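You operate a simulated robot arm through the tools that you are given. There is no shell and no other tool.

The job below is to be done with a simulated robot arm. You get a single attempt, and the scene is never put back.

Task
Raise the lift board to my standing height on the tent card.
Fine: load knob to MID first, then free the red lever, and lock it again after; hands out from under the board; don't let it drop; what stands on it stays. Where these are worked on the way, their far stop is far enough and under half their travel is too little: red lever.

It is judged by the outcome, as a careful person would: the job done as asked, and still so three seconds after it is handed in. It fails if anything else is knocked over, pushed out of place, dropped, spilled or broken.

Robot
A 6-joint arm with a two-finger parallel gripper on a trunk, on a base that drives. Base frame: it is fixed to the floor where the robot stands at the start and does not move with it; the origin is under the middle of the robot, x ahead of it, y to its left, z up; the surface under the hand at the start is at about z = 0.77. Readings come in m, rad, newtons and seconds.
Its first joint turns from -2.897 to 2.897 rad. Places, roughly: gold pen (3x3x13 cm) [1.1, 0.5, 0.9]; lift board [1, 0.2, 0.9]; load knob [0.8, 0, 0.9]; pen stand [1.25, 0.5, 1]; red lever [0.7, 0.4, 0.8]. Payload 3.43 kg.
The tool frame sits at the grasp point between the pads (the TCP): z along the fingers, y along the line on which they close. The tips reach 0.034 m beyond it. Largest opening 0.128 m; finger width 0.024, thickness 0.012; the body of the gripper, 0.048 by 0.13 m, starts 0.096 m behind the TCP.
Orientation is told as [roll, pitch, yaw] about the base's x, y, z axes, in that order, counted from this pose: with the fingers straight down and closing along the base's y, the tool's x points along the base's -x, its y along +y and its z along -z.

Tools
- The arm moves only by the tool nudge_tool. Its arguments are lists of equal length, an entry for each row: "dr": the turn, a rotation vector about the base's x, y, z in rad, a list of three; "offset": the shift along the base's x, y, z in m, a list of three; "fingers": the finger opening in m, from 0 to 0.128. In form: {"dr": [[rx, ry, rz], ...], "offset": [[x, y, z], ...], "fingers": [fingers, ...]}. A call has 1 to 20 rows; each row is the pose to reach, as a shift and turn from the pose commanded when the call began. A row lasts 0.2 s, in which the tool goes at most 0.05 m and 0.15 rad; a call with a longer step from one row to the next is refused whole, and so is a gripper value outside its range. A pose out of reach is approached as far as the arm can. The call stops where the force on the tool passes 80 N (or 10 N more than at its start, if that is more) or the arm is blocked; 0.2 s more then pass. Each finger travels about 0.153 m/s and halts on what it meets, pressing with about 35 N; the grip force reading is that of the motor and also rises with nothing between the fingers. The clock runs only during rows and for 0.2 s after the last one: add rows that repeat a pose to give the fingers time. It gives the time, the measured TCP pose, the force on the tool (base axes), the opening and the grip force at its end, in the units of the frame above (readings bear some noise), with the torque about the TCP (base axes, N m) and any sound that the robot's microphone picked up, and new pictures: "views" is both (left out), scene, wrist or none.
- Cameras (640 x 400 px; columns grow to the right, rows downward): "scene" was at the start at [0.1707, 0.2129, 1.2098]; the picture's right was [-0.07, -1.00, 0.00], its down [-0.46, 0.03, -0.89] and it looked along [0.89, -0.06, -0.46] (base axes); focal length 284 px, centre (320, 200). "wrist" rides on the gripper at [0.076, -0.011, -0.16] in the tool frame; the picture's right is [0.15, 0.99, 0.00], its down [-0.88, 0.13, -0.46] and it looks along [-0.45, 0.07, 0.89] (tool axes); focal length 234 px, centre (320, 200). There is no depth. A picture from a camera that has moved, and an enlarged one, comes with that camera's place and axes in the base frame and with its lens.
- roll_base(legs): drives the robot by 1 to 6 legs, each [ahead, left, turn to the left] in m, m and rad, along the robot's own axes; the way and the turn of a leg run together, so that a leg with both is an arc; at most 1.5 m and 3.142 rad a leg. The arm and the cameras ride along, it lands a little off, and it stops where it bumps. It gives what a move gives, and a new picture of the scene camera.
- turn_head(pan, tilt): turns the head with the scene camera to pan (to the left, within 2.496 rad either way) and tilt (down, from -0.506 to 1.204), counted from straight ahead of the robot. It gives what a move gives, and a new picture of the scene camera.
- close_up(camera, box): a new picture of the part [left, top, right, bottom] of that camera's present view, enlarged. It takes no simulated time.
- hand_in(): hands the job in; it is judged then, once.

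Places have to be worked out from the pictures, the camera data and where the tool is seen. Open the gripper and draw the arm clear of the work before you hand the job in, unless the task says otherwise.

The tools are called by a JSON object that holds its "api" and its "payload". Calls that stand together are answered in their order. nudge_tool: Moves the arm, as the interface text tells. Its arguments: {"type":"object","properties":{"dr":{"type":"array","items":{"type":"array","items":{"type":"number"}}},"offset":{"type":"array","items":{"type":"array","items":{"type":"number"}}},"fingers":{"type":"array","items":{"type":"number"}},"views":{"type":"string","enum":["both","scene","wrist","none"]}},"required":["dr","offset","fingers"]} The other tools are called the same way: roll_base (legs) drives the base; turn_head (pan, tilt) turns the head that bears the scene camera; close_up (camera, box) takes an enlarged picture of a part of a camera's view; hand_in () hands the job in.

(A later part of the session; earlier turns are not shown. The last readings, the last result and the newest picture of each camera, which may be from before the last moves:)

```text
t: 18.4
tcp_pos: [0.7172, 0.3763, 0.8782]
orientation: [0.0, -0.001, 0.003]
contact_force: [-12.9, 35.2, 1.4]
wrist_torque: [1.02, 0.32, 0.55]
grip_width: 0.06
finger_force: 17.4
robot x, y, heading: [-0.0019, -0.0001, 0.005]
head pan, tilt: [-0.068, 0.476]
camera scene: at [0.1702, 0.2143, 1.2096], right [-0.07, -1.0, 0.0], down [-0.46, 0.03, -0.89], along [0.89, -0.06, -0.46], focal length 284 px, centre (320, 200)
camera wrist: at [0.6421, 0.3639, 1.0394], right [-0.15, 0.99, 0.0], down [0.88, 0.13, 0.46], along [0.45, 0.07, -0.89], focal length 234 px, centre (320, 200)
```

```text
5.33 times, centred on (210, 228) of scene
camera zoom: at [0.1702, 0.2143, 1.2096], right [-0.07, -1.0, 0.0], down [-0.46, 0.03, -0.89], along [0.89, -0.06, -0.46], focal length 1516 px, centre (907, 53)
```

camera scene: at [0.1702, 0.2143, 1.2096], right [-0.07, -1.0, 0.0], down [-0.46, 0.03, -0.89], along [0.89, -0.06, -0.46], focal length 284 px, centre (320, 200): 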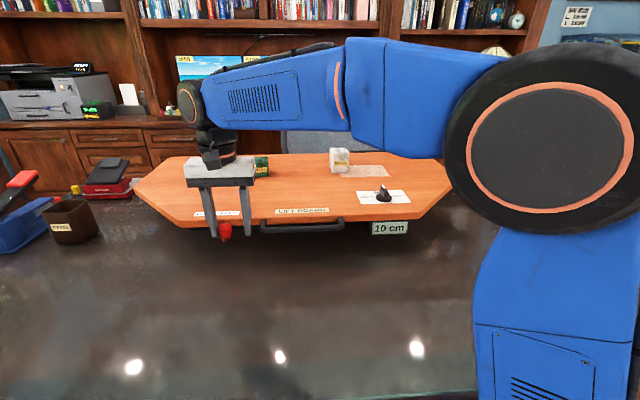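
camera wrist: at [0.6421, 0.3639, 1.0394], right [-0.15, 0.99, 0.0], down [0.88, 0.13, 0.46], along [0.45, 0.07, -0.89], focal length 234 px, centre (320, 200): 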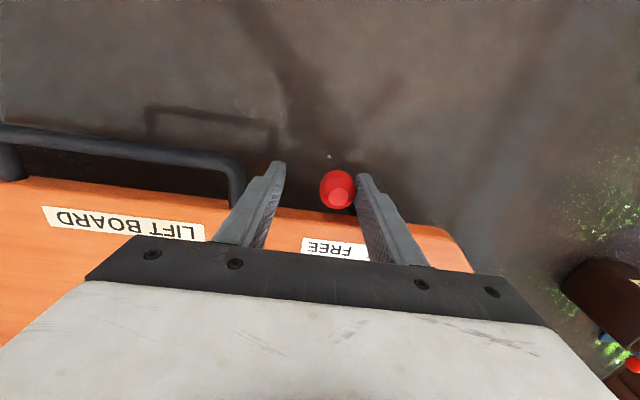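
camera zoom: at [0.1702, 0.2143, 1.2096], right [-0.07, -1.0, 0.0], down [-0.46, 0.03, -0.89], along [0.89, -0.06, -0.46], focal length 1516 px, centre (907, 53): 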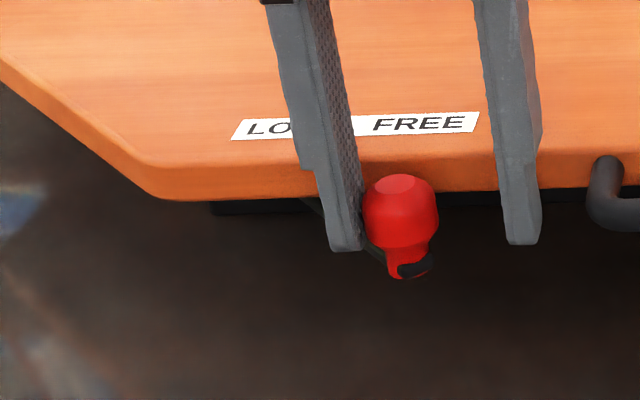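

The knob did not move under 35 N: it is at the FREE stop and the board still shows 10 cm. I back off, rise clear, and move toward the handle to view it.

{"api": "nudge_tool", "payload": {"dr": [[0, 0, 0], [0, 0, 0], [0, 0, 0], [0, 0, 0], [0, 0, 0], [0, 0, 0], [0, 0, 0], [0, 0, 0], [0, 0, 0], [0, 0, 0], [0, 0, 0]], "offset": [[-0.001, 0.012, 0], [-0.001, 0.013, 0], [-0.002, 0.013, 0.03], [-0.005, 0.013, 0.06], [-0.015, 0.005, 0.09], [-0.035, -0.025, 0.12], [-0.055, -0.06, 0.14], [-0.075, -0.1, 0.14], [-0.085, -0.135, 0.14], [-0.095, -0.165, 0.14], [-0.095, -0.165, 0.14]], "fingers": [0.065, 0.065, 0.065, 0.065, 0.08, 0.1, 0.128, 0.128, 0.128, 0.128, 0.128]}}

{"api": "close_up", "payload": {"camera": "wrist", "box": [200, 110, 440, 260]}}

{"api": "close_up", "payload": {"camera": "scene", "box": [190, 195, 420, 265]}}

```text
t: 20.8
tcp_pos: [0.6222, 0.21, 1.0185]
orientation: [-0.001, 0.0, 0.0]
contact_force: [0.2, 0.6, -0.6]
wrist_torque: [0.0, -0.05, 0.02]
grip_width: 0.1285
finger_force: 0.1
robot x, y, heading: [-0.0005, 0.0006, -0.001]
head pan, tilt: [-0.068, 0.476]
camera scene: at [0.1708, 0.2129, 1.2098], right [-0.07, -1.0, 0.0], down [-0.46, 0.03, -0.89], along [0.89, -0.06, -0.46], focal length 284 px, centre (320, 200)
camera wrist: at [0.5475, 0.1975, 1.1797], right [-0.15, 0.99, 0.0], down [0.88, 0.13, 0.46], along [0.45, 0.07, -0.89], focal length 234 px, centre (320, 200)
```

scene: 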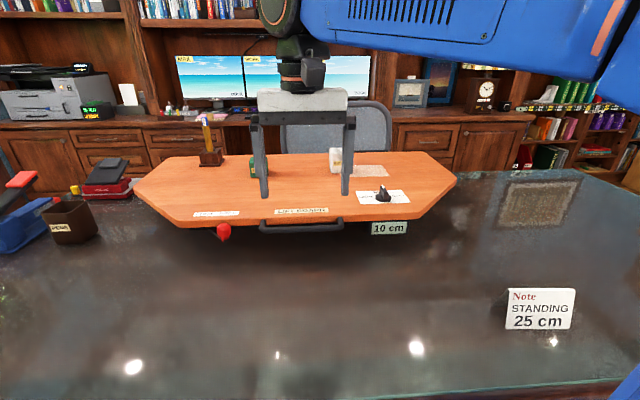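
wrist: 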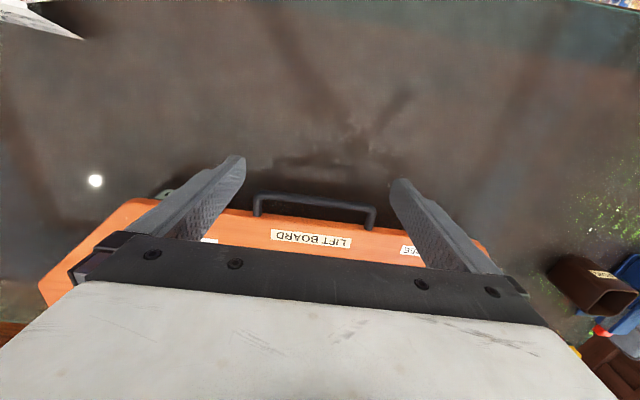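

```text
2.67 times, centred on (320, 185) of wrist
camera zoom: at [0.5475, 0.1975, 1.1797], right [-0.15, 0.99, 0.0], down [0.88, 0.13, 0.46], along [0.45, 0.07, -0.89], focal length 624 px, centre (320, 240)
```

zoom: 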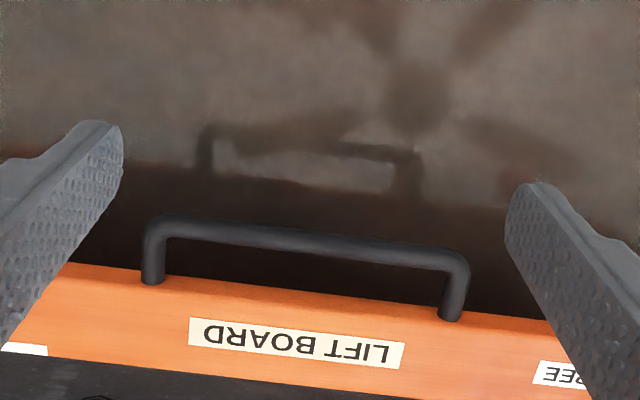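

```text
2.78 times, centred on (305, 230) of scene
camera zoom: at [0.1708, 0.2129, 1.2098], right [-0.07, -1.0, 0.0], down [-0.46, 0.03, -0.89], along [0.89, -0.06, -0.46], focal length 791 px, centre (362, 116)
```

zoom: 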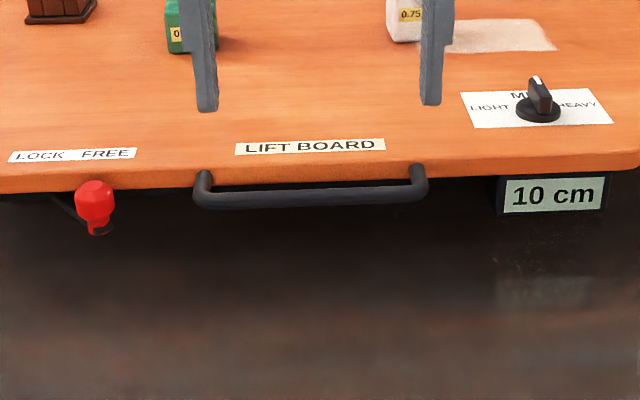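

The board's front bottom edge is near x 0.758, z 0.838, and the handle bar near x 0.709, z 0.861, y 0.13–0.31, so a finger fits in the ~4 cm gap. I turn the hand 90° so that it closes along x, above the bar's middle.

{"api": "nudge_tool", "payload": {"dr": [[0, 0, 0.14], [0, 0, 0.28], [0, 0, 0.42], [0, 0, 0.56], [0, 0, 0.7], [0, 0, 0.84], [0, 0, 0.98], [0, 0, 1.12], [0, 0, 1.26], [0, 0, 1.4], [0, 0, 1.5], [0, 0, 1.5708], [0, 0, 1.5708]], "offset": [[0.01, 0, 0], [0.02, 0, 0], [0.03, 0, 0], [0.04, 0, 0], [0.05, 0, 0], [0.06, 0, 0], [0.07, 0, 0], [0.08, 0, 0], [0.085, 0.003, -0.01], [0.087, 0.006, -0.02], [0.087, 0.006, -0.035], [0.087, 0.006, -0.05], [0.087, 0.006, -0.05]], "fingers": [0.1, 0.08, 0.06, 0.05, 0.05, 0.05, 0.05, 0.05, 0.05, 0.05, 0.05, 0.05, 0.05]}}

{"api": "close_up", "payload": {"camera": "wrist", "box": [220, 70, 420, 195]}}

{"api": "close_up", "payload": {"camera": "scene", "box": [230, 120, 410, 245]}}

```text
t: 23.6
tcp_pos: [0.7086, 0.2161, 0.9692]
orientation: [-0.001, 0.0, 1.573]
contact_force: [-0.1, 0.1, 0.3]
wrist_torque: [-0.01, -0.01, 0.01]
grip_width: 0.0502
finger_force: 0.0
robot x, y, heading: [-0.0008, -0.0004, -0.001]
head pan, tilt: [-0.068, 0.476]
camera scene: at [0.1707, 0.2129, 1.2098], right [-0.07, -1.0, 0.0], down [-0.46, 0.03, -0.89], along [0.89, -0.06, -0.46], focal length 284 px, centre (320, 200)
camera wrist: at [0.7221, 0.1385, 1.1294], right [-0.99, -0.15, 0.0], down [-0.13, 0.88, 0.46], along [-0.07, 0.45, -0.89], focal length 234 px, centre (320, 200)
```

scene: 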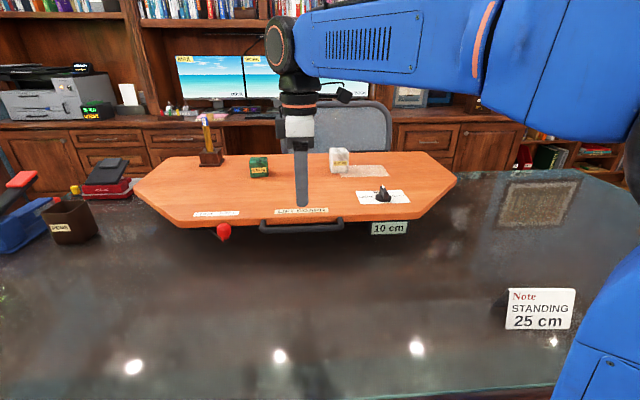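
wrist: 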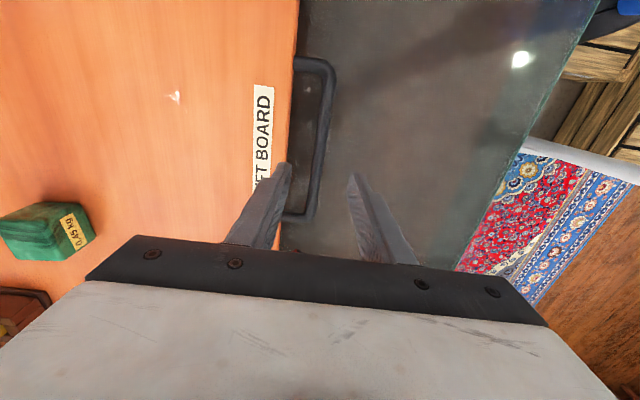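

```text
3.20 times, centred on (320, 132) of wrist
camera zoom: at [0.7221, 0.1385, 1.1294], right [-0.99, -0.15, 0.0], down [-0.13, 0.88, 0.46], along [-0.07, 0.45, -0.89], focal length 749 px, centre (320, 416)
```

zoom: 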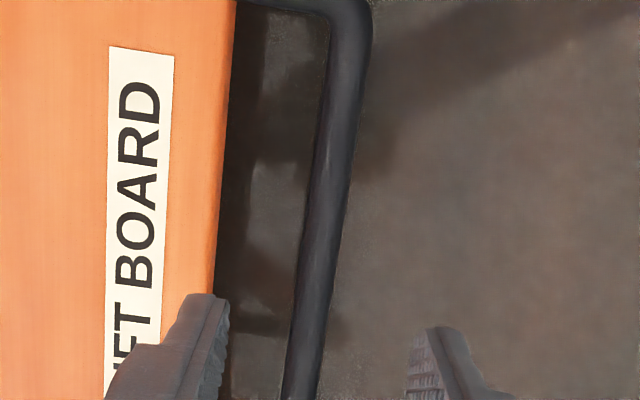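

```text
3.20 times, centred on (320, 182) of scene
camera zoom: at [0.1707, 0.2129, 1.2098], right [-0.07, -1.0, 0.0], down [-0.46, 0.03, -0.89], along [0.89, -0.06, -0.46], focal length 910 px, centre (320, 256)
```

zoom: 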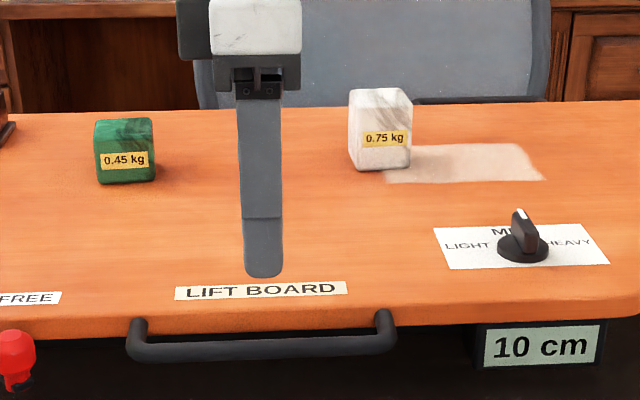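

Bar measured at x≈0.711, board edge at x≈0.746. I narrow to 36 mm and descend so the tips hang just over the bar, then check the clearance.

{"api": "nudge_tool", "payload": {"dr": [[0, 0, 0], [0, 0, 0], [0, 0, 0], [0, 0, 0]], "offset": [[0, 0, -0.02], [0, 0, -0.04], [0, 0, -0.06], [0, 0, -0.06]], "fingers": [0.036, 0.036, 0.036, 0.036]}}

{"api": "close_up", "payload": {"camera": "wrist", "box": [240, 110, 400, 210]}}

{"api": "close_up", "payload": {"camera": "scene", "box": [250, 170, 370, 245]}}

```text
t: 24.6
tcp_pos: [0.7081, 0.2138, 0.9085]
orientation: [-0.001, 0.0, 1.571]
contact_force: [0.3, -0.3, -0.2]
wrist_torque: [-0.02, 0.05, 0.02]
grip_width: 0.0359
finger_force: 0.0
robot x, y, heading: [0.0009, 0.0015, 0.003]
head pan, tilt: [-0.068, 0.476]
camera scene: at [0.1707, 0.2129, 1.2098], right [-0.07, -1.0, 0.0], down [-0.46, 0.03, -0.89], along [0.89, -0.06, -0.46], focal length 284 px, centre (320, 200)
camera wrist: at [0.7199, 0.1378, 1.0687], right [-0.99, -0.15, 0.0], down [-0.13, 0.88, 0.46], along [-0.07, 0.45, -0.89], focal length 234 px, centre (320, 200)
```

scene: 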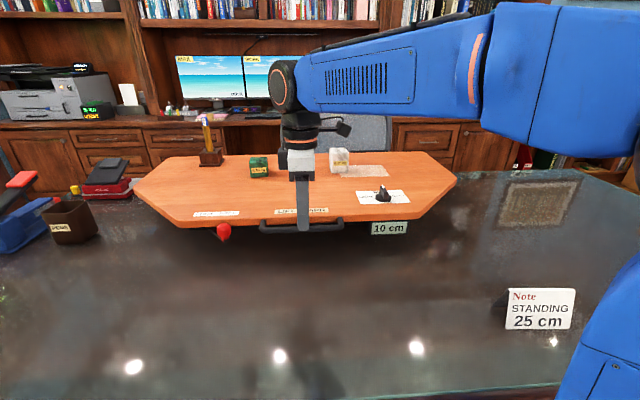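
wrist: 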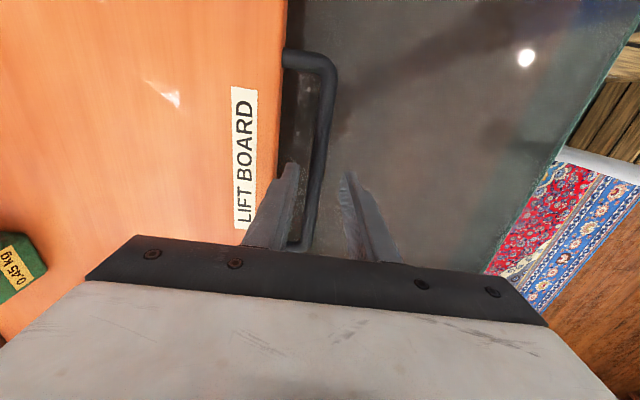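

```text
4.00 times, centred on (320, 160) of wrist
camera zoom: at [0.7199, 0.1378, 1.0687], right [-0.99, -0.15, 0.0], down [-0.13, 0.88, 0.46], along [-0.07, 0.45, -0.89], focal length 937 px, centre (320, 360)
```

zoom: 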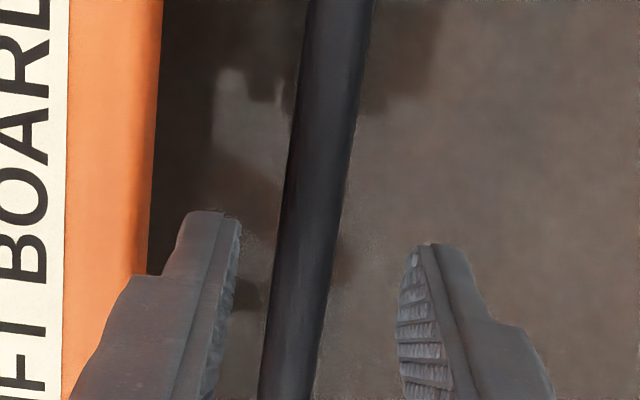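

```text
5.33 times, centred on (310, 208) of scene
camera zoom: at [0.1707, 0.2129, 1.2098], right [-0.07, -1.0, 0.0], down [-0.46, 0.03, -0.89], along [0.89, -0.06, -0.46], focal length 1516 px, centre (373, 160)
```

zoom: 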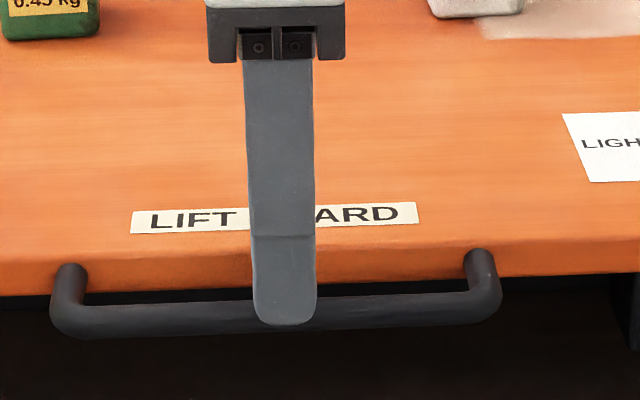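

Board-side finger has ~9 mm to both board and bar. I descend to grip height and close on the bar gently centred at x≈0.711.

{"api": "nudge_tool", "payload": {"dr": [[0, 0, 0], [0, 0, 0], [0, 0, 0], [0, 0, 0], [0, 0, 0], [0, 0, 0], [0, 0, 0]], "offset": [[0, 0.002, -0.015], [0, 0.002, -0.03], [0, 0.002, -0.038], [0.002, 0.002, -0.038], [0.003, 0.002, -0.038], [0.003, 0.002, -0.038], [0.003, 0.002, -0.038]], "fingers": [0.036, 0.036, 0.036, 0.03, 0.02, 0.008, 0.005]}}

{"api": "close_up", "payload": {"camera": "wrist", "box": [240, 110, 400, 210]}}

{"api": "close_up", "payload": {"camera": "scene", "box": [250, 180, 410, 280]}}

```text
t: 26.2
tcp_pos: [0.7118, 0.2168, 0.8703]
orientation: [0.0, -0.001, 1.57]
contact_force: [1.4, -1.1, -1.8]
wrist_torque: [0.07, -0.01, 1.04]
grip_width: 0.0137
finger_force: 45.0
robot x, y, heading: [-0.0015, 0.0007, -0.003]
head pan, tilt: [-0.068, 0.476]
camera scene: at [0.1708, 0.2129, 1.2097], right [-0.07, -1.0, 0.0], down [-0.46, 0.03, -0.89], along [0.89, -0.06, -0.46], focal length 284 px, centre (320, 200)
camera wrist: at [0.724, 0.1409, 1.0308], right [-0.99, -0.15, 0.0], down [-0.13, 0.88, 0.46], along [-0.07, 0.45, -0.89], focal length 234 px, centre (320, 200)
```

scene: 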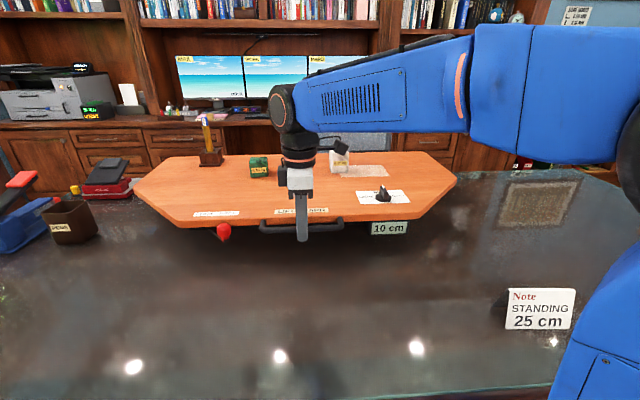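
wrist: 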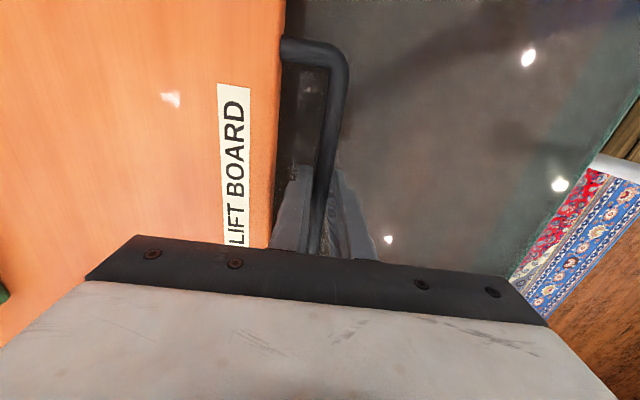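

```text
4.00 times, centred on (320, 160) of wrist
camera zoom: at [0.724, 0.1409, 1.0308], right [-0.99, -0.15, 0.0], down [-0.13, 0.88, 0.46], along [-0.07, 0.45, -0.89], focal length 937 px, centre (320, 360)
```

zoom: 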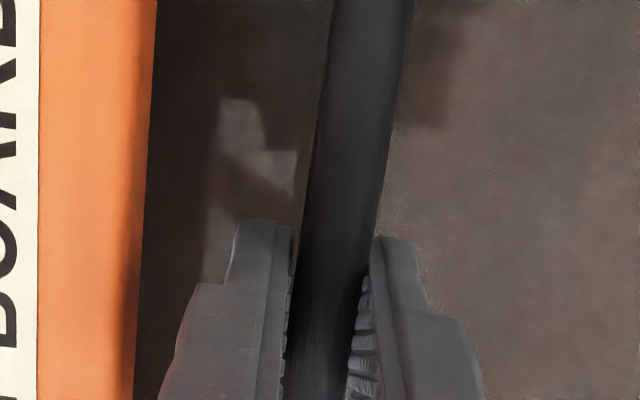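

```text
4.00 times, centred on (330, 230) of scene
camera zoom: at [0.1708, 0.2129, 1.2097], right [-0.07, -1.0, 0.0], down [-0.46, 0.03, -0.89], along [0.89, -0.06, -0.46], focal length 1137 px, centre (280, 80)
```

zoom: 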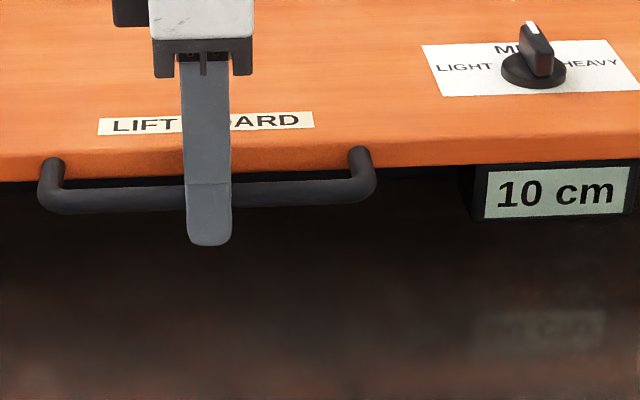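

Bar gripped (13.7 mm, 45 N). I lift a test 2 cm slowly and look at the force and display.

{"api": "nudge_tool", "payload": {"dr": [[0, 0, 0], [0, 0, 0], [0, 0, 0], [0, 0, 0], [0, 0, 0], [0, 0, 0]], "offset": [[0, 0, 0.003], [0, 0, 0.007], [0, 0, 0.011], [0, 0, 0.015], [0, 0, 0.019], [0, 0, 0.02]], "fingers": [0.005, 0.005, 0.005, 0.005, 0.005, 0.005]}}

{"api": "close_up", "payload": {"camera": "scene", "box": [250, 180, 410, 280]}}

```text
t: 27.6
tcp_pos: [0.7114, 0.2183, 0.8914]
orientation: [-0.001, -0.001, 1.572]
contact_force: [-14.5, 10.1, -5.4]
wrist_torque: [0.32, 0.17, 0.97]
grip_width: 0.014
finger_force: 45.1
robot x, y, heading: [-0.0006, 0.001, 0.001]
head pan, tilt: [-0.068, 0.476]
camera scene: at [0.1703, 0.2133, 1.2097], right [-0.07, -1.0, 0.0], down [-0.46, 0.03, -0.89], along [0.89, -0.06, -0.46], focal length 284 px, centre (320, 200)
camera wrist: at [0.7241, 0.1408, 1.051], right [-0.99, -0.15, 0.0], down [-0.13, 0.88, 0.46], along [-0.07, 0.45, -0.89], focal length 234 px, centre (320, 200)
```

scene: 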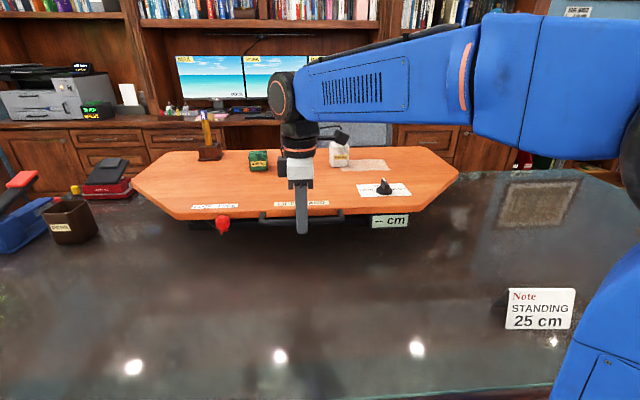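
wrist: 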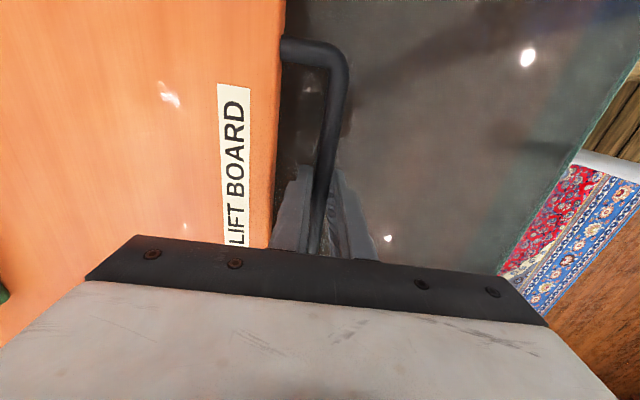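

```text
4.00 times, centred on (330, 230) of scene
camera zoom: at [0.1703, 0.2133, 1.2097], right [-0.07, -1.0, 0.0], down [-0.46, 0.03, -0.89], along [0.89, -0.06, -0.46], focal length 1137 px, centre (280, 80)
```

zoom: 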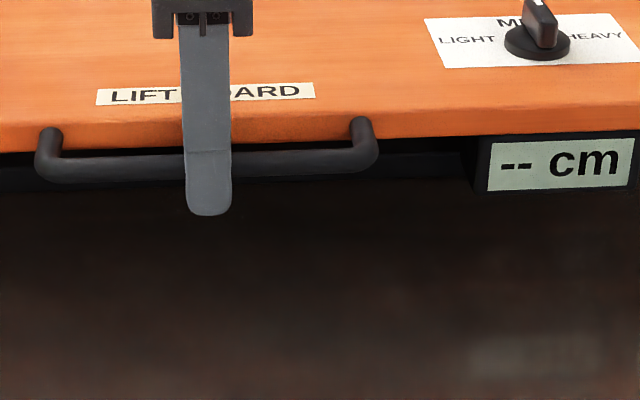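

The board follows with little vertical load; the display shows "--" away from a reading. I continue lifting slowly, easing the small side load.

{"api": "nudge_tool", "payload": {"dr": [[0, 0, 0], [0, 0, 0], [0, 0, 0], [0, 0, 0], [0, 0, 0], [0, 0, 0], [0, 0, 0], [0, 0, 0], [0, 0, 0], [0, 0, 0], [0, 0, 0], [0, 0, 0], [0, 0, 0]], "offset": [[-0.001, 0.0005, 0.004], [-0.001, 0.001, 0.01], [-0.001, 0.001, 0.017], [-0.001, 0.001, 0.024], [-0.001, 0.001, 0.031], [-0.001, 0.001, 0.038], [-0.001, 0.001, 0.045], [-0.001, 0.001, 0.052], [-0.001, 0.001, 0.059], [-0.001, 0.001, 0.066], [-0.001, 0.001, 0.073], [-0.001, 0.001, 0.078], [-0.001, 0.001, 0.08]], "fingers": [0.005, 0.005, 0.005, 0.005, 0.005, 0.005, 0.005, 0.005, 0.005, 0.005, 0.005, 0.005, 0.005]}}

{"api": "close_up", "payload": {"camera": "scene", "box": [250, 150, 410, 250]}}

```text
t: 30.4
tcp_pos: [0.7108, 0.217, 0.9713]
orientation: [0.0, 0.0, 1.57]
contact_force: [12.0, -18.9, -6.5]
wrist_torque: [-0.8, -0.16, 0.95]
grip_width: 0.0137
finger_force: 44.5
robot x, y, heading: [-0.0019, 0.0011, 0.003]
head pan, tilt: [-0.068, 0.476]
camera scene: at [0.1714, 0.2123, 1.2098], right [-0.07, -1.0, 0.0], down [-0.46, 0.03, -0.89], along [0.89, -0.06, -0.46], focal length 284 px, centre (320, 200)
camera wrist: at [0.7238, 0.1408, 1.1311], right [-0.99, -0.15, 0.0], down [-0.13, 0.88, 0.46], along [-0.07, 0.45, -0.89], focal length 234 px, centre (320, 200)
```

scene: 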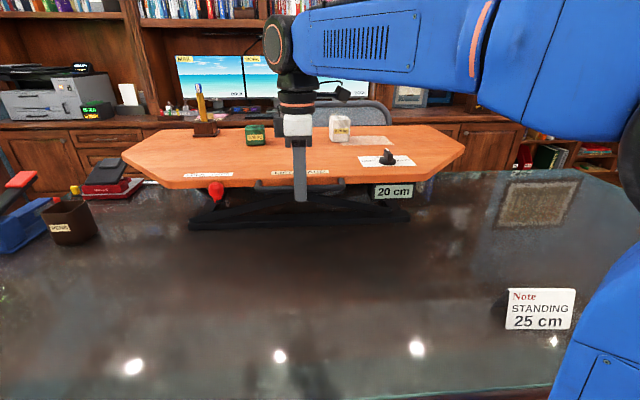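
wrist: 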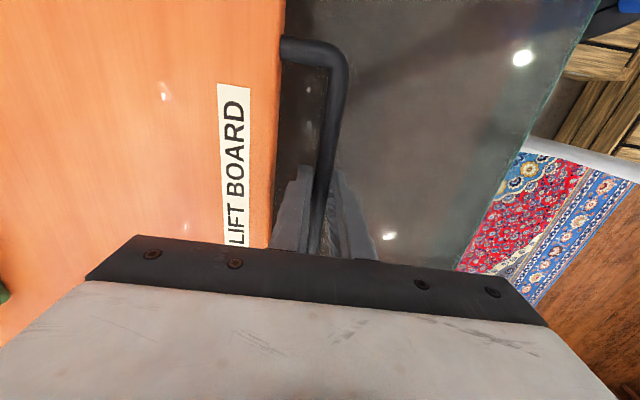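

```text
4.00 times, centred on (330, 200) of scene
camera zoom: at [0.1714, 0.2123, 1.2098], right [-0.07, -1.0, 0.0], down [-0.46, 0.03, -0.89], along [0.89, -0.06, -0.46], focal length 1137 px, centre (280, 200)
```

zoom: 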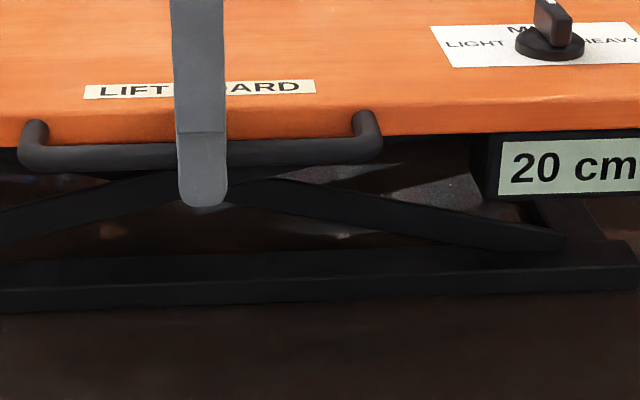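

It reads 20 cm after exactly 10 cm of lift, load still small. I lift the last 5 cm slowly.

{"api": "nudge_tool", "payload": {"dr": [[0, 0, 0], [0, 0, 0], [0, 0, 0], [0, 0, 0], [0, 0, 0], [0, 0, 0], [0, 0, 0], [0, 0, 0], [0, 0, 0], [0, 0, 0], [0, 0, 0]], "offset": [[0.0005, -0.0005, 0.003], [0.0005, -0.001, 0.008], [0.0005, -0.001, 0.014], [0.0005, -0.001, 0.02], [0.0005, -0.001, 0.026], [0.0005, -0.001, 0.032], [0.0005, -0.001, 0.038], [0.0005, -0.001, 0.044], [0.0005, -0.001, 0.048], [0.0005, -0.001, 0.05], [0.0005, -0.001, 0.05]], "fingers": [0.005, 0.005, 0.005, 0.005, 0.005, 0.005, 0.005, 0.005, 0.005, 0.005, 0.005]}}

{"api": "close_up", "payload": {"camera": "scene", "box": [270, 110, 430, 210]}}

```text
t: 32.8
tcp_pos: [0.7121, 0.2161, 1.0208]
orientation: [0.001, -0.002, 1.57]
contact_force: [0.3, 1.9, -5.0]
wrist_torque: [-0.07, 0.01, 1.02]
grip_width: 0.0138
finger_force: 44.8
robot x, y, heading: [0.0012, -0.0013, -0.001]
head pan, tilt: [-0.068, 0.476]
camera scene: at [0.1708, 0.2131, 1.2097], right [-0.07, -1.0, 0.0], down [-0.46, 0.03, -0.89], along [0.89, -0.06, -0.46], focal length 284 px, centre (320, 200)
camera wrist: at [0.724, 0.1408, 1.1818], right [-0.99, -0.15, 0.0], down [-0.13, 0.88, 0.46], along [-0.07, 0.45, -0.89], focal length 234 px, centre (320, 200)
```

scene: 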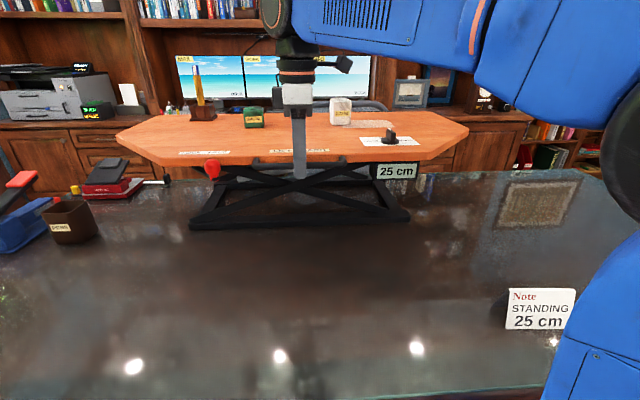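
wrist: 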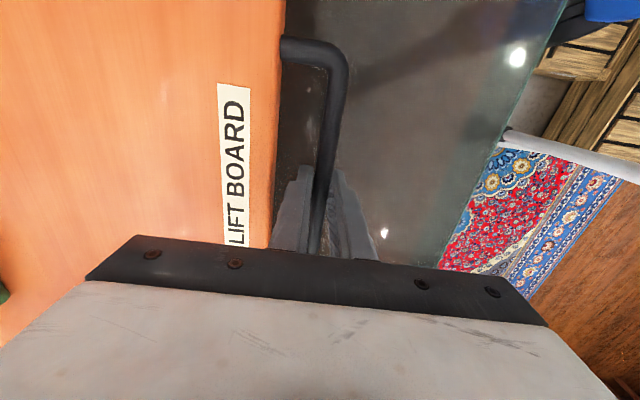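

```text
4.00 times, centred on (350, 160) of scene
camera zoom: at [0.1708, 0.2131, 1.2097], right [-0.07, -1.0, 0.0], down [-0.46, 0.03, -0.89], along [0.89, -0.06, -0.46], focal length 1137 px, centre (200, 360)
```

zoom: 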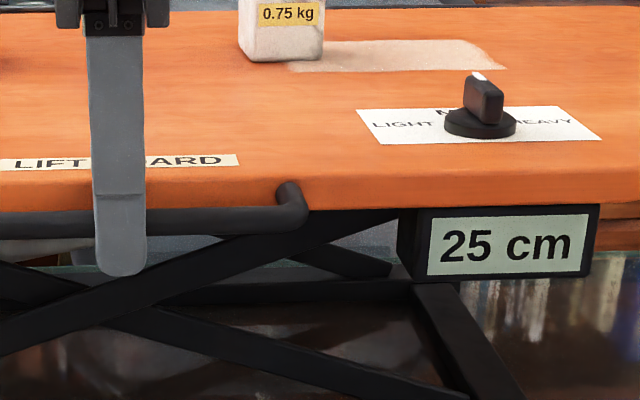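

The display reads 25 cm with only ~5 N at the handle. I ease the grip slightly while staying around the bar, to check that the board stays by itself before leaving it.

{"api": "nudge_tool", "payload": {"dr": [[0, 0, 0]], "offset": [[0, 0, 0]], "fingers": [0.02]}}

{"api": "close_up", "payload": {"camera": "scene", "box": [270, 110, 430, 210]}}

```text
t: 33.2
tcp_pos: [0.7115, 0.217, 1.0223]
orientation: [0.001, -0.001, 1.571]
contact_force: [0.0, -0.1, -0.1]
wrist_torque: [0.0, 0.02, -0.01]
grip_width: 0.02
finger_force: 0.1
robot x, y, heading: [-0.0006, 0.0031, -0.003]
head pan, tilt: [-0.068, 0.476]
camera scene: at [0.1708, 0.2129, 1.2098], right [-0.07, -1.0, 0.0], down [-0.46, 0.03, -0.89], along [0.89, -0.06, -0.46], focal length 284 px, centre (320, 200)
camera wrist: at [0.7238, 0.1403, 1.1819], right [-0.99, -0.15, 0.0], down [-0.13, 0.88, 0.46], along [-0.07, 0.45, -0.89], focal length 234 px, centre (320, 200)
```

scene: 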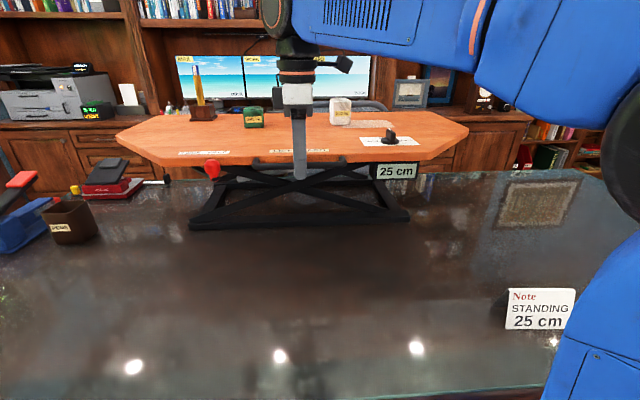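
wrist: 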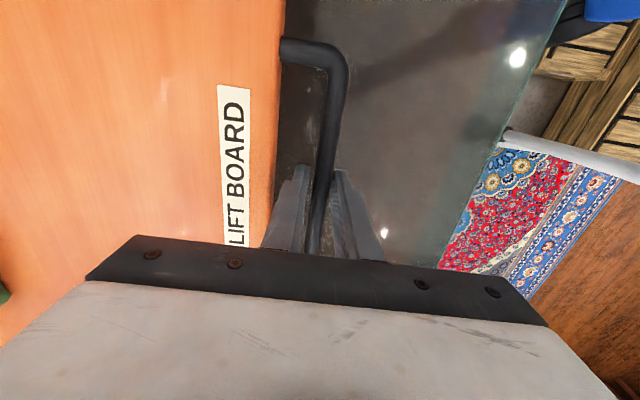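

```text
4.00 times, centred on (350, 160) of scene
camera zoom: at [0.1708, 0.2129, 1.2098], right [-0.07, -1.0, 0.0], down [-0.46, 0.03, -0.89], along [0.89, -0.06, -0.46], focal length 1137 px, centre (200, 360)
```

zoom: 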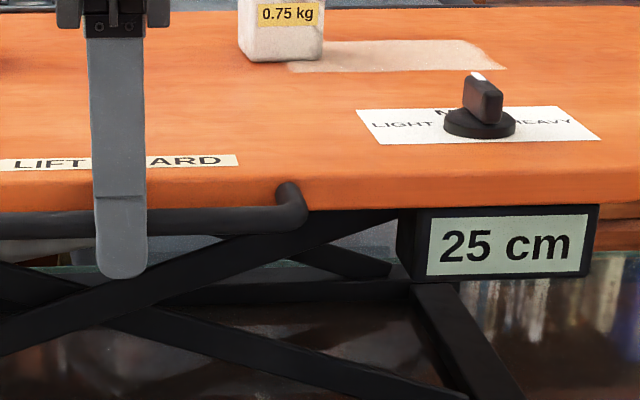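

No visible sag. I wait a second more with the fingers around the bar to be sure.

{"api": "nudge_tool", "payload": {"dr": [[0, 0, 0], [0, 0, 0], [0, 0, 0], [0, 0, 0], [0, 0, 0], [0, 0, 0]], "offset": [[0, 0, 0], [0, 0, 0], [0, 0, 0], [0, 0, 0], [0, 0, 0], [0, 0, 0]], "fingers": [0.026, 0.026, 0.026, 0.026, 0.026, 0.026], "views": "none"}}

{"api": "close_up", "payload": {"camera": "scene", "box": [270, 110, 430, 210]}}

```text
t: 34.6
tcp_pos: [0.7112, 0.2164, 1.0214]
orientation: [-0.001, 0.001, 1.569]
contact_force: [0.3, -0.2, 0.2]
wrist_torque: [0.0, -0.01, -0.01]
grip_width: 0.0262
finger_force: 0.0
robot x, y, heading: [0.0043, -0.0036, 0.002]
head pan, tilt: [-0.068, 0.476]
```

```text
4.00 times, centred on (350, 160) of scene
camera zoom: at [0.1707, 0.2129, 1.2098], right [-0.07, -1.0, 0.0], down [-0.46, 0.03, -0.89], along [0.89, -0.06, -0.46], focal length 1137 px, centre (200, 360)
```

zoom: 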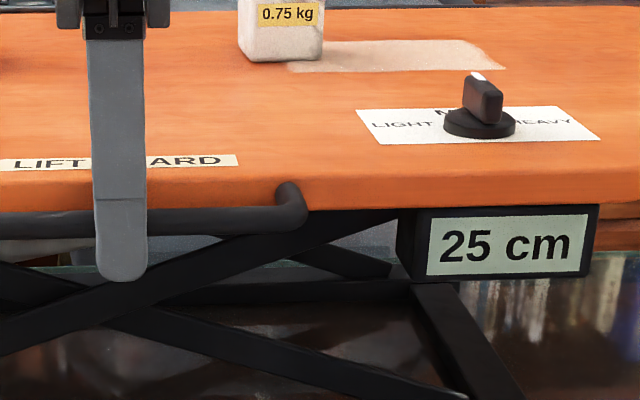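

The board holds at 25 cm unaided. I rise straight off the bar, then turn the hand back and move to above the red lever, which rose with the board (now about (0.72, 0.39, 1.01)).

{"api": "nudge_tool", "payload": {"dr": [[0, 0, 0], [0, 0, 0], [0, 0, 0], [0, 0, -0.14], [0, 0, -0.28], [0, 0, -0.42], [0, 0, -0.56], [0, 0, -0.7], [0, 0, -0.84], [0, 0, -0.98], [0, 0, -1.12], [0, 0, -1.26], [0, 0, -1.4], [0, 0, -1.5], [0, 0, -1.5708], [0, 0, -1.5708]], "offset": [[0, 0, 0.02], [0, 0, 0.05], [0, 0, 0.09], [-0.02, 0, 0.1], [-0.04, 0.01, 0.1], [-0.05, 0.025, 0.1], [-0.05, 0.04, 0.1], [-0.05, 0.055, 0.1], [-0.05, 0.07, 0.1], [-0.05, 0.085, 0.1], [-0.05, 0.1, 0.1], [-0.05, 0.115, 0.1], [-0.05, 0.13, 0.1], [-0.05, 0.15, 0.1], [-0.046, 0.174, 0.1], [-0.046, 0.174, 0.1]], "fingers": [0.03, 0.03, 0.03, 0.04, 0.05, 0.06, 0.07, 0.07, 0.07, 0.07, 0.07, 0.07, 0.07, 0.07, 0.07, 0.07]}}

{"api": "close_up", "payload": {"camera": "wrist", "box": [220, 130, 420, 255]}}

{"api": "close_up", "payload": {"camera": "scene", "box": [160, 130, 280, 205]}}

```text
t: 38.0
tcp_pos: [0.6651, 0.3922, 1.1207]
orientation: [-0.002, -0.001, 0.001]
contact_force: [-1.0, 0.2, -0.1]
wrist_torque: [-0.01, -0.02, -0.01]
grip_width: 0.0699
finger_force: 0.0
robot x, y, heading: [0.0035, 0.0011, -0.001]
head pan, tilt: [-0.068, 0.476]
camera scene: at [0.1707, 0.2129, 1.2098], right [-0.07, -1.0, 0.0], down [-0.46, 0.03, -0.89], along [0.89, -0.06, -0.46], focal length 284 px, centre (320, 200)
camera wrist: at [0.5907, 0.38, 1.2815], right [-0.15, 0.99, 0.0], down [0.88, 0.13, 0.46], along [0.45, 0.07, -0.89], focal length 234 px, centre (320, 200)
```

scene: 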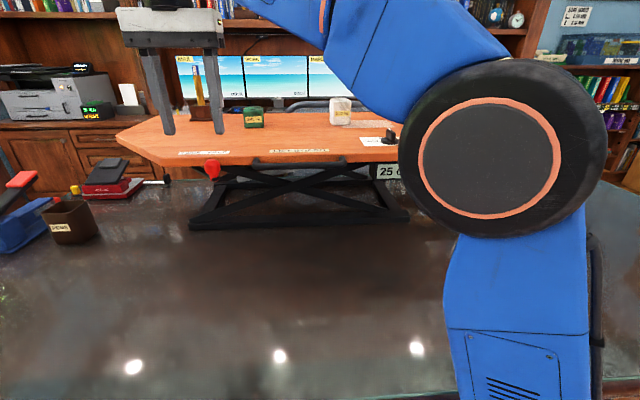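
wrist: 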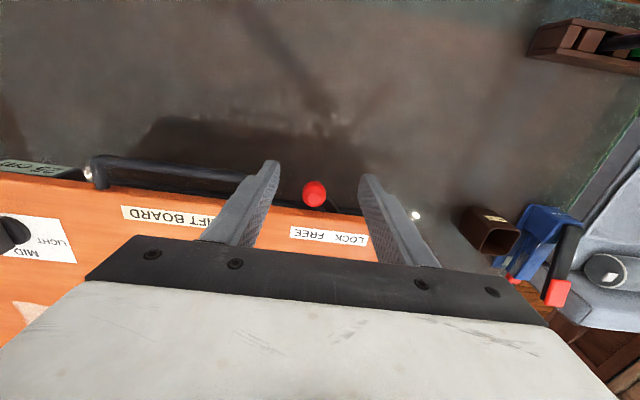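

```text
3.20 times, centred on (320, 192) of wrist
camera zoom: at [0.5907, 0.38, 1.2815], right [-0.15, 0.99, 0.0], down [0.88, 0.13, 0.46], along [0.45, 0.07, -0.89], focal length 749 px, centre (320, 224)
```

zoom: 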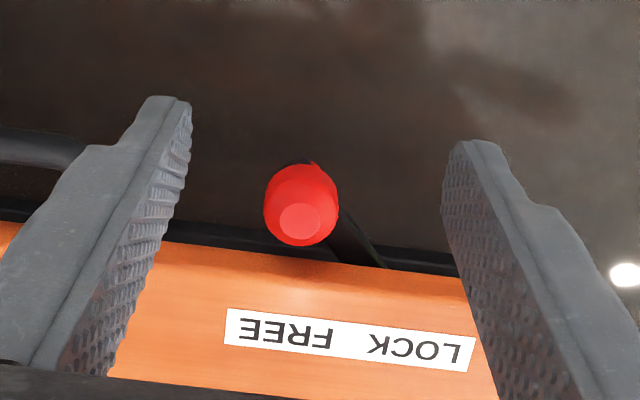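

```text
5.33 times, centred on (220, 168) of scene
camera zoom: at [0.1707, 0.2129, 1.2098], right [-0.07, -1.0, 0.0], down [-0.46, 0.03, -0.89], along [0.89, -0.06, -0.46], focal length 1516 px, centre (853, 373)
```

zoom: 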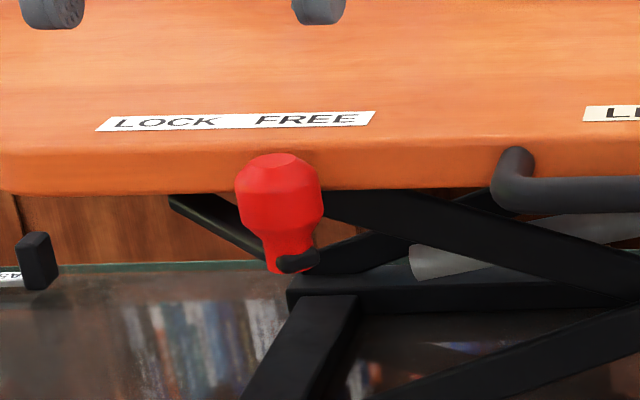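

Lever knob is at about (0.721, 0.393, 1.008). I descend around it with open fingers.

{"api": "nudge_tool", "payload": {"dr": [[0, 0, 0], [0, 0, 0], [0, 0, 0], [0, 0, 0], [0, 0, 0], [0, 0, 0], [0, 0, 0]], "offset": [[0.03, 0.001, 0], [0.055, 0.001, -0.02], [0.055, 0.001, -0.05], [0.055, 0.001, -0.08], [0.055, 0.001, -0.093], [0.055, 0.001, -0.093], [0.055, 0.001, -0.093]], "fingers": [0.07, 0.07, 0.07, 0.07, 0.07, 0.055, 0.045]}}

{"api": "close_up", "payload": {"camera": "wrist", "box": [220, 110, 420, 235]}}

{"api": "close_up", "payload": {"camera": "scene", "box": [160, 130, 280, 205]}}

```text
t: 39.6
tcp_pos: [0.7216, 0.394, 1.0276]
orientation: [0.001, -0.001, -0.001]
contact_force: [0.6, 0.0, 0.2]
wrist_torque: [0.01, -0.04, 0.04]
grip_width: 0.0448
finger_force: 0.1
robot x, y, heading: [0.0006, 0.001, 0.006]
head pan, tilt: [-0.068, 0.476]
camera scene: at [0.1708, 0.2129, 1.2097], right [-0.07, -1.0, 0.0], down [-0.46, 0.03, -0.89], along [0.89, -0.06, -0.46], focal length 284 px, centre (320, 200)
camera wrist: at [0.6471, 0.3828, 1.1874], right [-0.15, 0.99, 0.0], down [0.88, 0.13, 0.46], along [0.45, 0.07, -0.89], focal length 234 px, centre (320, 200)
```

scene: 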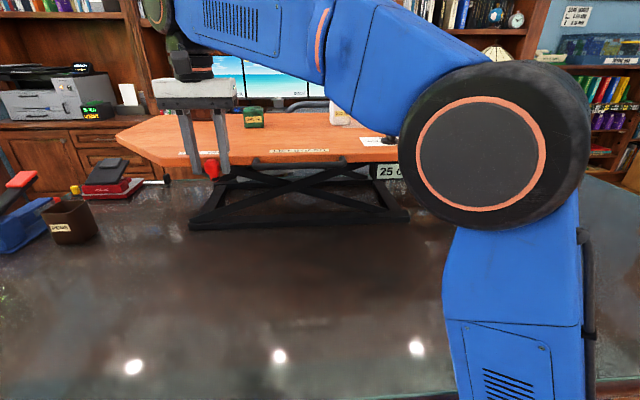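
wrist: 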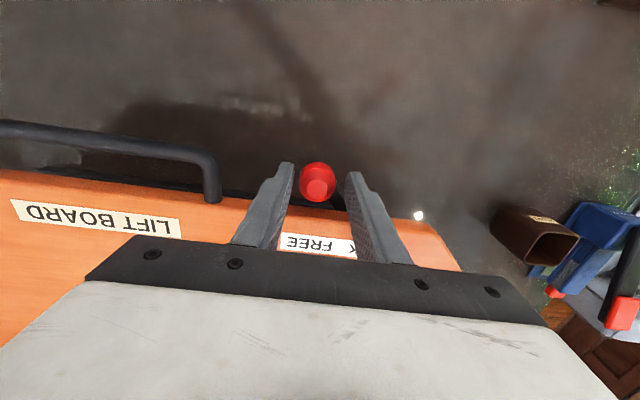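

```text
3.20 times, centred on (320, 172) of wrist
camera zoom: at [0.6471, 0.3828, 1.1874], right [-0.15, 0.99, 0.0], down [0.88, 0.13, 0.46], along [0.45, 0.07, -0.89], focal length 749 px, centre (320, 288)
```

zoom: 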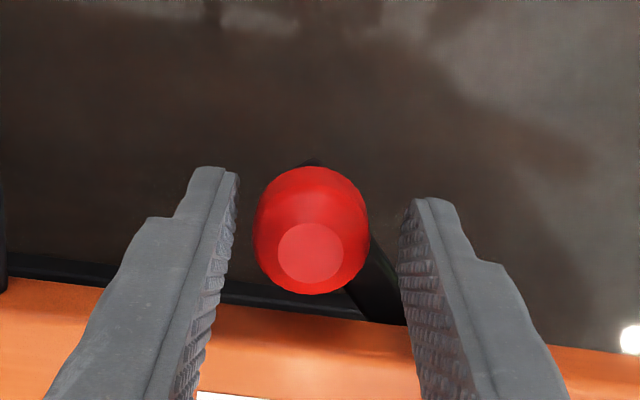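

```text
5.33 times, centred on (220, 168) of scene
camera zoom: at [0.1708, 0.2129, 1.2097], right [-0.07, -1.0, 0.0], down [-0.46, 0.03, -0.89], along [0.89, -0.06, -0.46], focal length 1516 px, centre (853, 373)
```

zoom: 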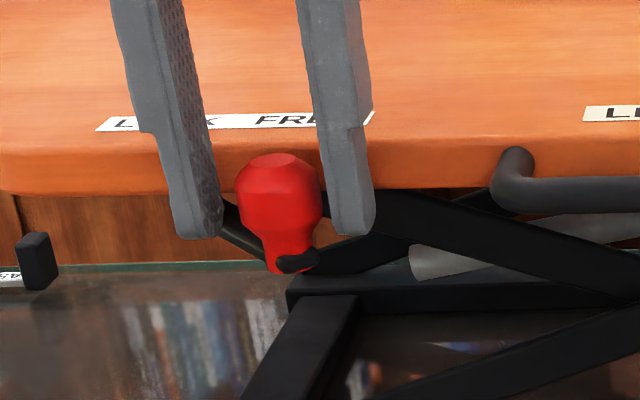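

The fingers straddle it cleanly. I push back toward LOCK (+y) along the arc.

{"api": "nudge_tool", "payload": {"dr": [[0, 0, 0], [0, 0, 0], [0, 0, 0], [0, 0, 0], [0, 0, 0], [0, 0, 0], [0, 0, 0], [0, 0, 0]], "offset": [[0, 0.007, 0], [-0.003, 0.014, 0], [-0.007, 0.022, 0], [-0.011, 0.03, 0], [-0.015, 0.038, 0], [-0.018, 0.046, 0], [-0.02, 0.054, 0], [-0.02, 0.054, 0]], "fingers": [0.045, 0.045, 0.045, 0.045, 0.045, 0.045, 0.045, 0.045]}}

{"api": "close_up", "payload": {"camera": "wrist", "box": [220, 110, 420, 235]}}

{"api": "close_up", "payload": {"camera": "scene", "box": [150, 130, 270, 205]}}

```text
t: 41.4
tcp_pos: [0.7012, 0.4457, 1.0281]
orientation: [0.001, 0.002, -0.001]
contact_force: [-0.3, 0.0, -0.6]
wrist_torque: [-0.03, 0.01, 0.0]
grip_width: 0.045
finger_force: 0.1
robot x, y, heading: [0.0009, -0.0009, -0.003]
head pan, tilt: [-0.068, 0.476]
camera scene: at [0.1708, 0.213, 1.2097], right [-0.07, -1.0, 0.0], down [-0.46, 0.03, -0.89], along [0.89, -0.06, -0.46], focal length 284 px, centre (320, 200)
camera wrist: at [0.6268, 0.4338, 1.1883], right [-0.15, 0.99, 0.0], down [0.88, 0.13, 0.46], along [0.45, 0.07, -0.89], focal length 234 px, centre (320, 200)
```

scene: 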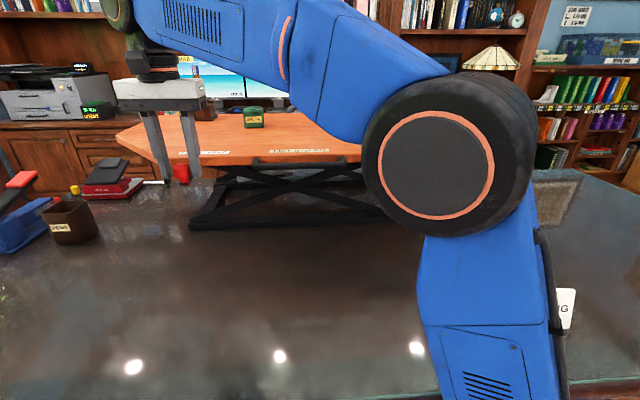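
wrist: 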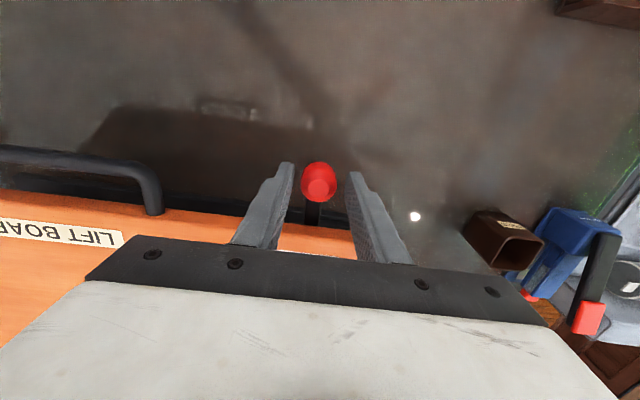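

```text
3.20 times, centred on (320, 172) of wrist
camera zoom: at [0.6268, 0.4338, 1.1883], right [-0.15, 0.99, 0.0], down [0.88, 0.13, 0.46], along [0.45, 0.07, -0.89], focal length 749 px, centre (320, 288)
```

zoom: 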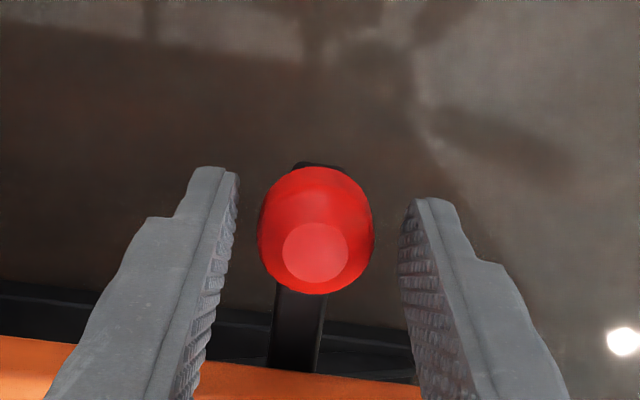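

```text
5.33 times, centred on (210, 168) of scene
camera zoom: at [0.1708, 0.213, 1.2097], right [-0.07, -1.0, 0.0], down [-0.46, 0.03, -0.89], along [0.89, -0.06, -0.46], focal length 1516 px, centre (907, 373)
```

zoom: 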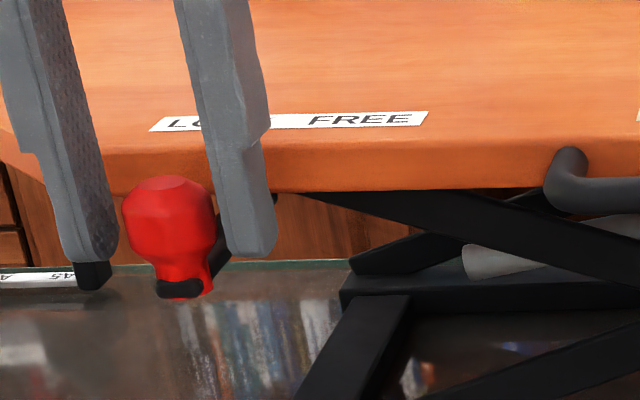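

The knob seems to have snapped back under LOCK at y≈0.444. I push a bit more to confirm that it is at the stop.

{"api": "nudge_tool", "payload": {"dr": [[0, 0, 0], [0, 0, 0], [0, 0, 0]], "offset": [[0, 0.006, 0], [0, 0.012, 0], [0, 0.012, 0]], "fingers": [0.045, 0.045, 0.045]}}

{"api": "close_up", "payload": {"camera": "scene", "box": [150, 130, 270, 205]}}

```text
t: 42.2
tcp_pos: [0.7008, 0.4566, 1.0286]
orientation: [0.0, 0.001, 0.001]
contact_force: [-4.9, -15.7, 0.3]
wrist_torque: [-0.38, 0.14, -0.08]
grip_width: 0.0541
finger_force: 7.9
robot x, y, heading: [-0.0001, 0.0006, -0.001]
head pan, tilt: [-0.068, 0.476]
camera scene: at [0.1706, 0.2121, 1.2099], right [-0.07, -1.0, 0.0], down [-0.46, 0.03, -0.89], along [0.89, -0.06, -0.46], focal length 284 px, centre (320, 200)
camera wrist: at [0.627, 0.4452, 1.1888], right [-0.15, 0.99, 0.0], down [0.88, 0.13, 0.46], along [0.45, 0.07, -0.89], focal length 234 px, centre (320, 200)
```

scene: 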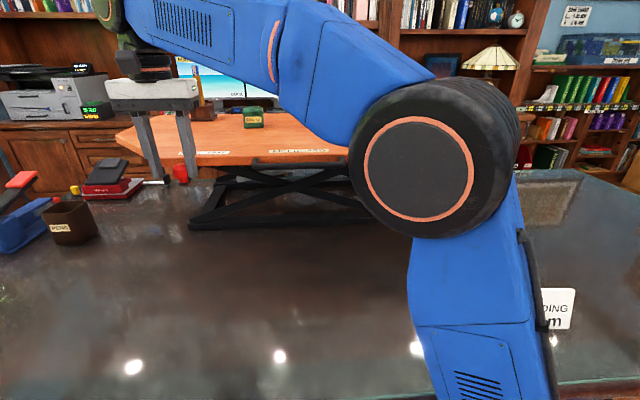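
wrist: 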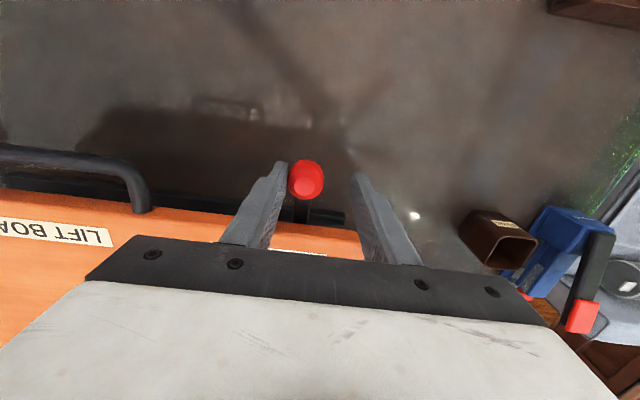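

```text
5.33 times, centred on (210, 168) of scene
camera zoom: at [0.1706, 0.2121, 1.2099], right [-0.07, -1.0, 0.0], down [-0.46, 0.03, -0.89], along [0.89, -0.06, -0.46], focal length 1516 px, centre (907, 373)
```

zoom: 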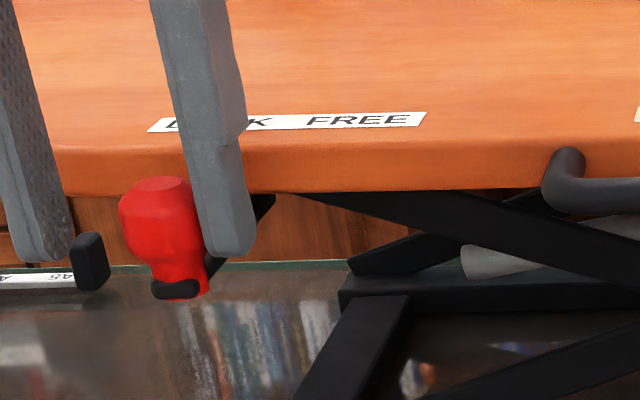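

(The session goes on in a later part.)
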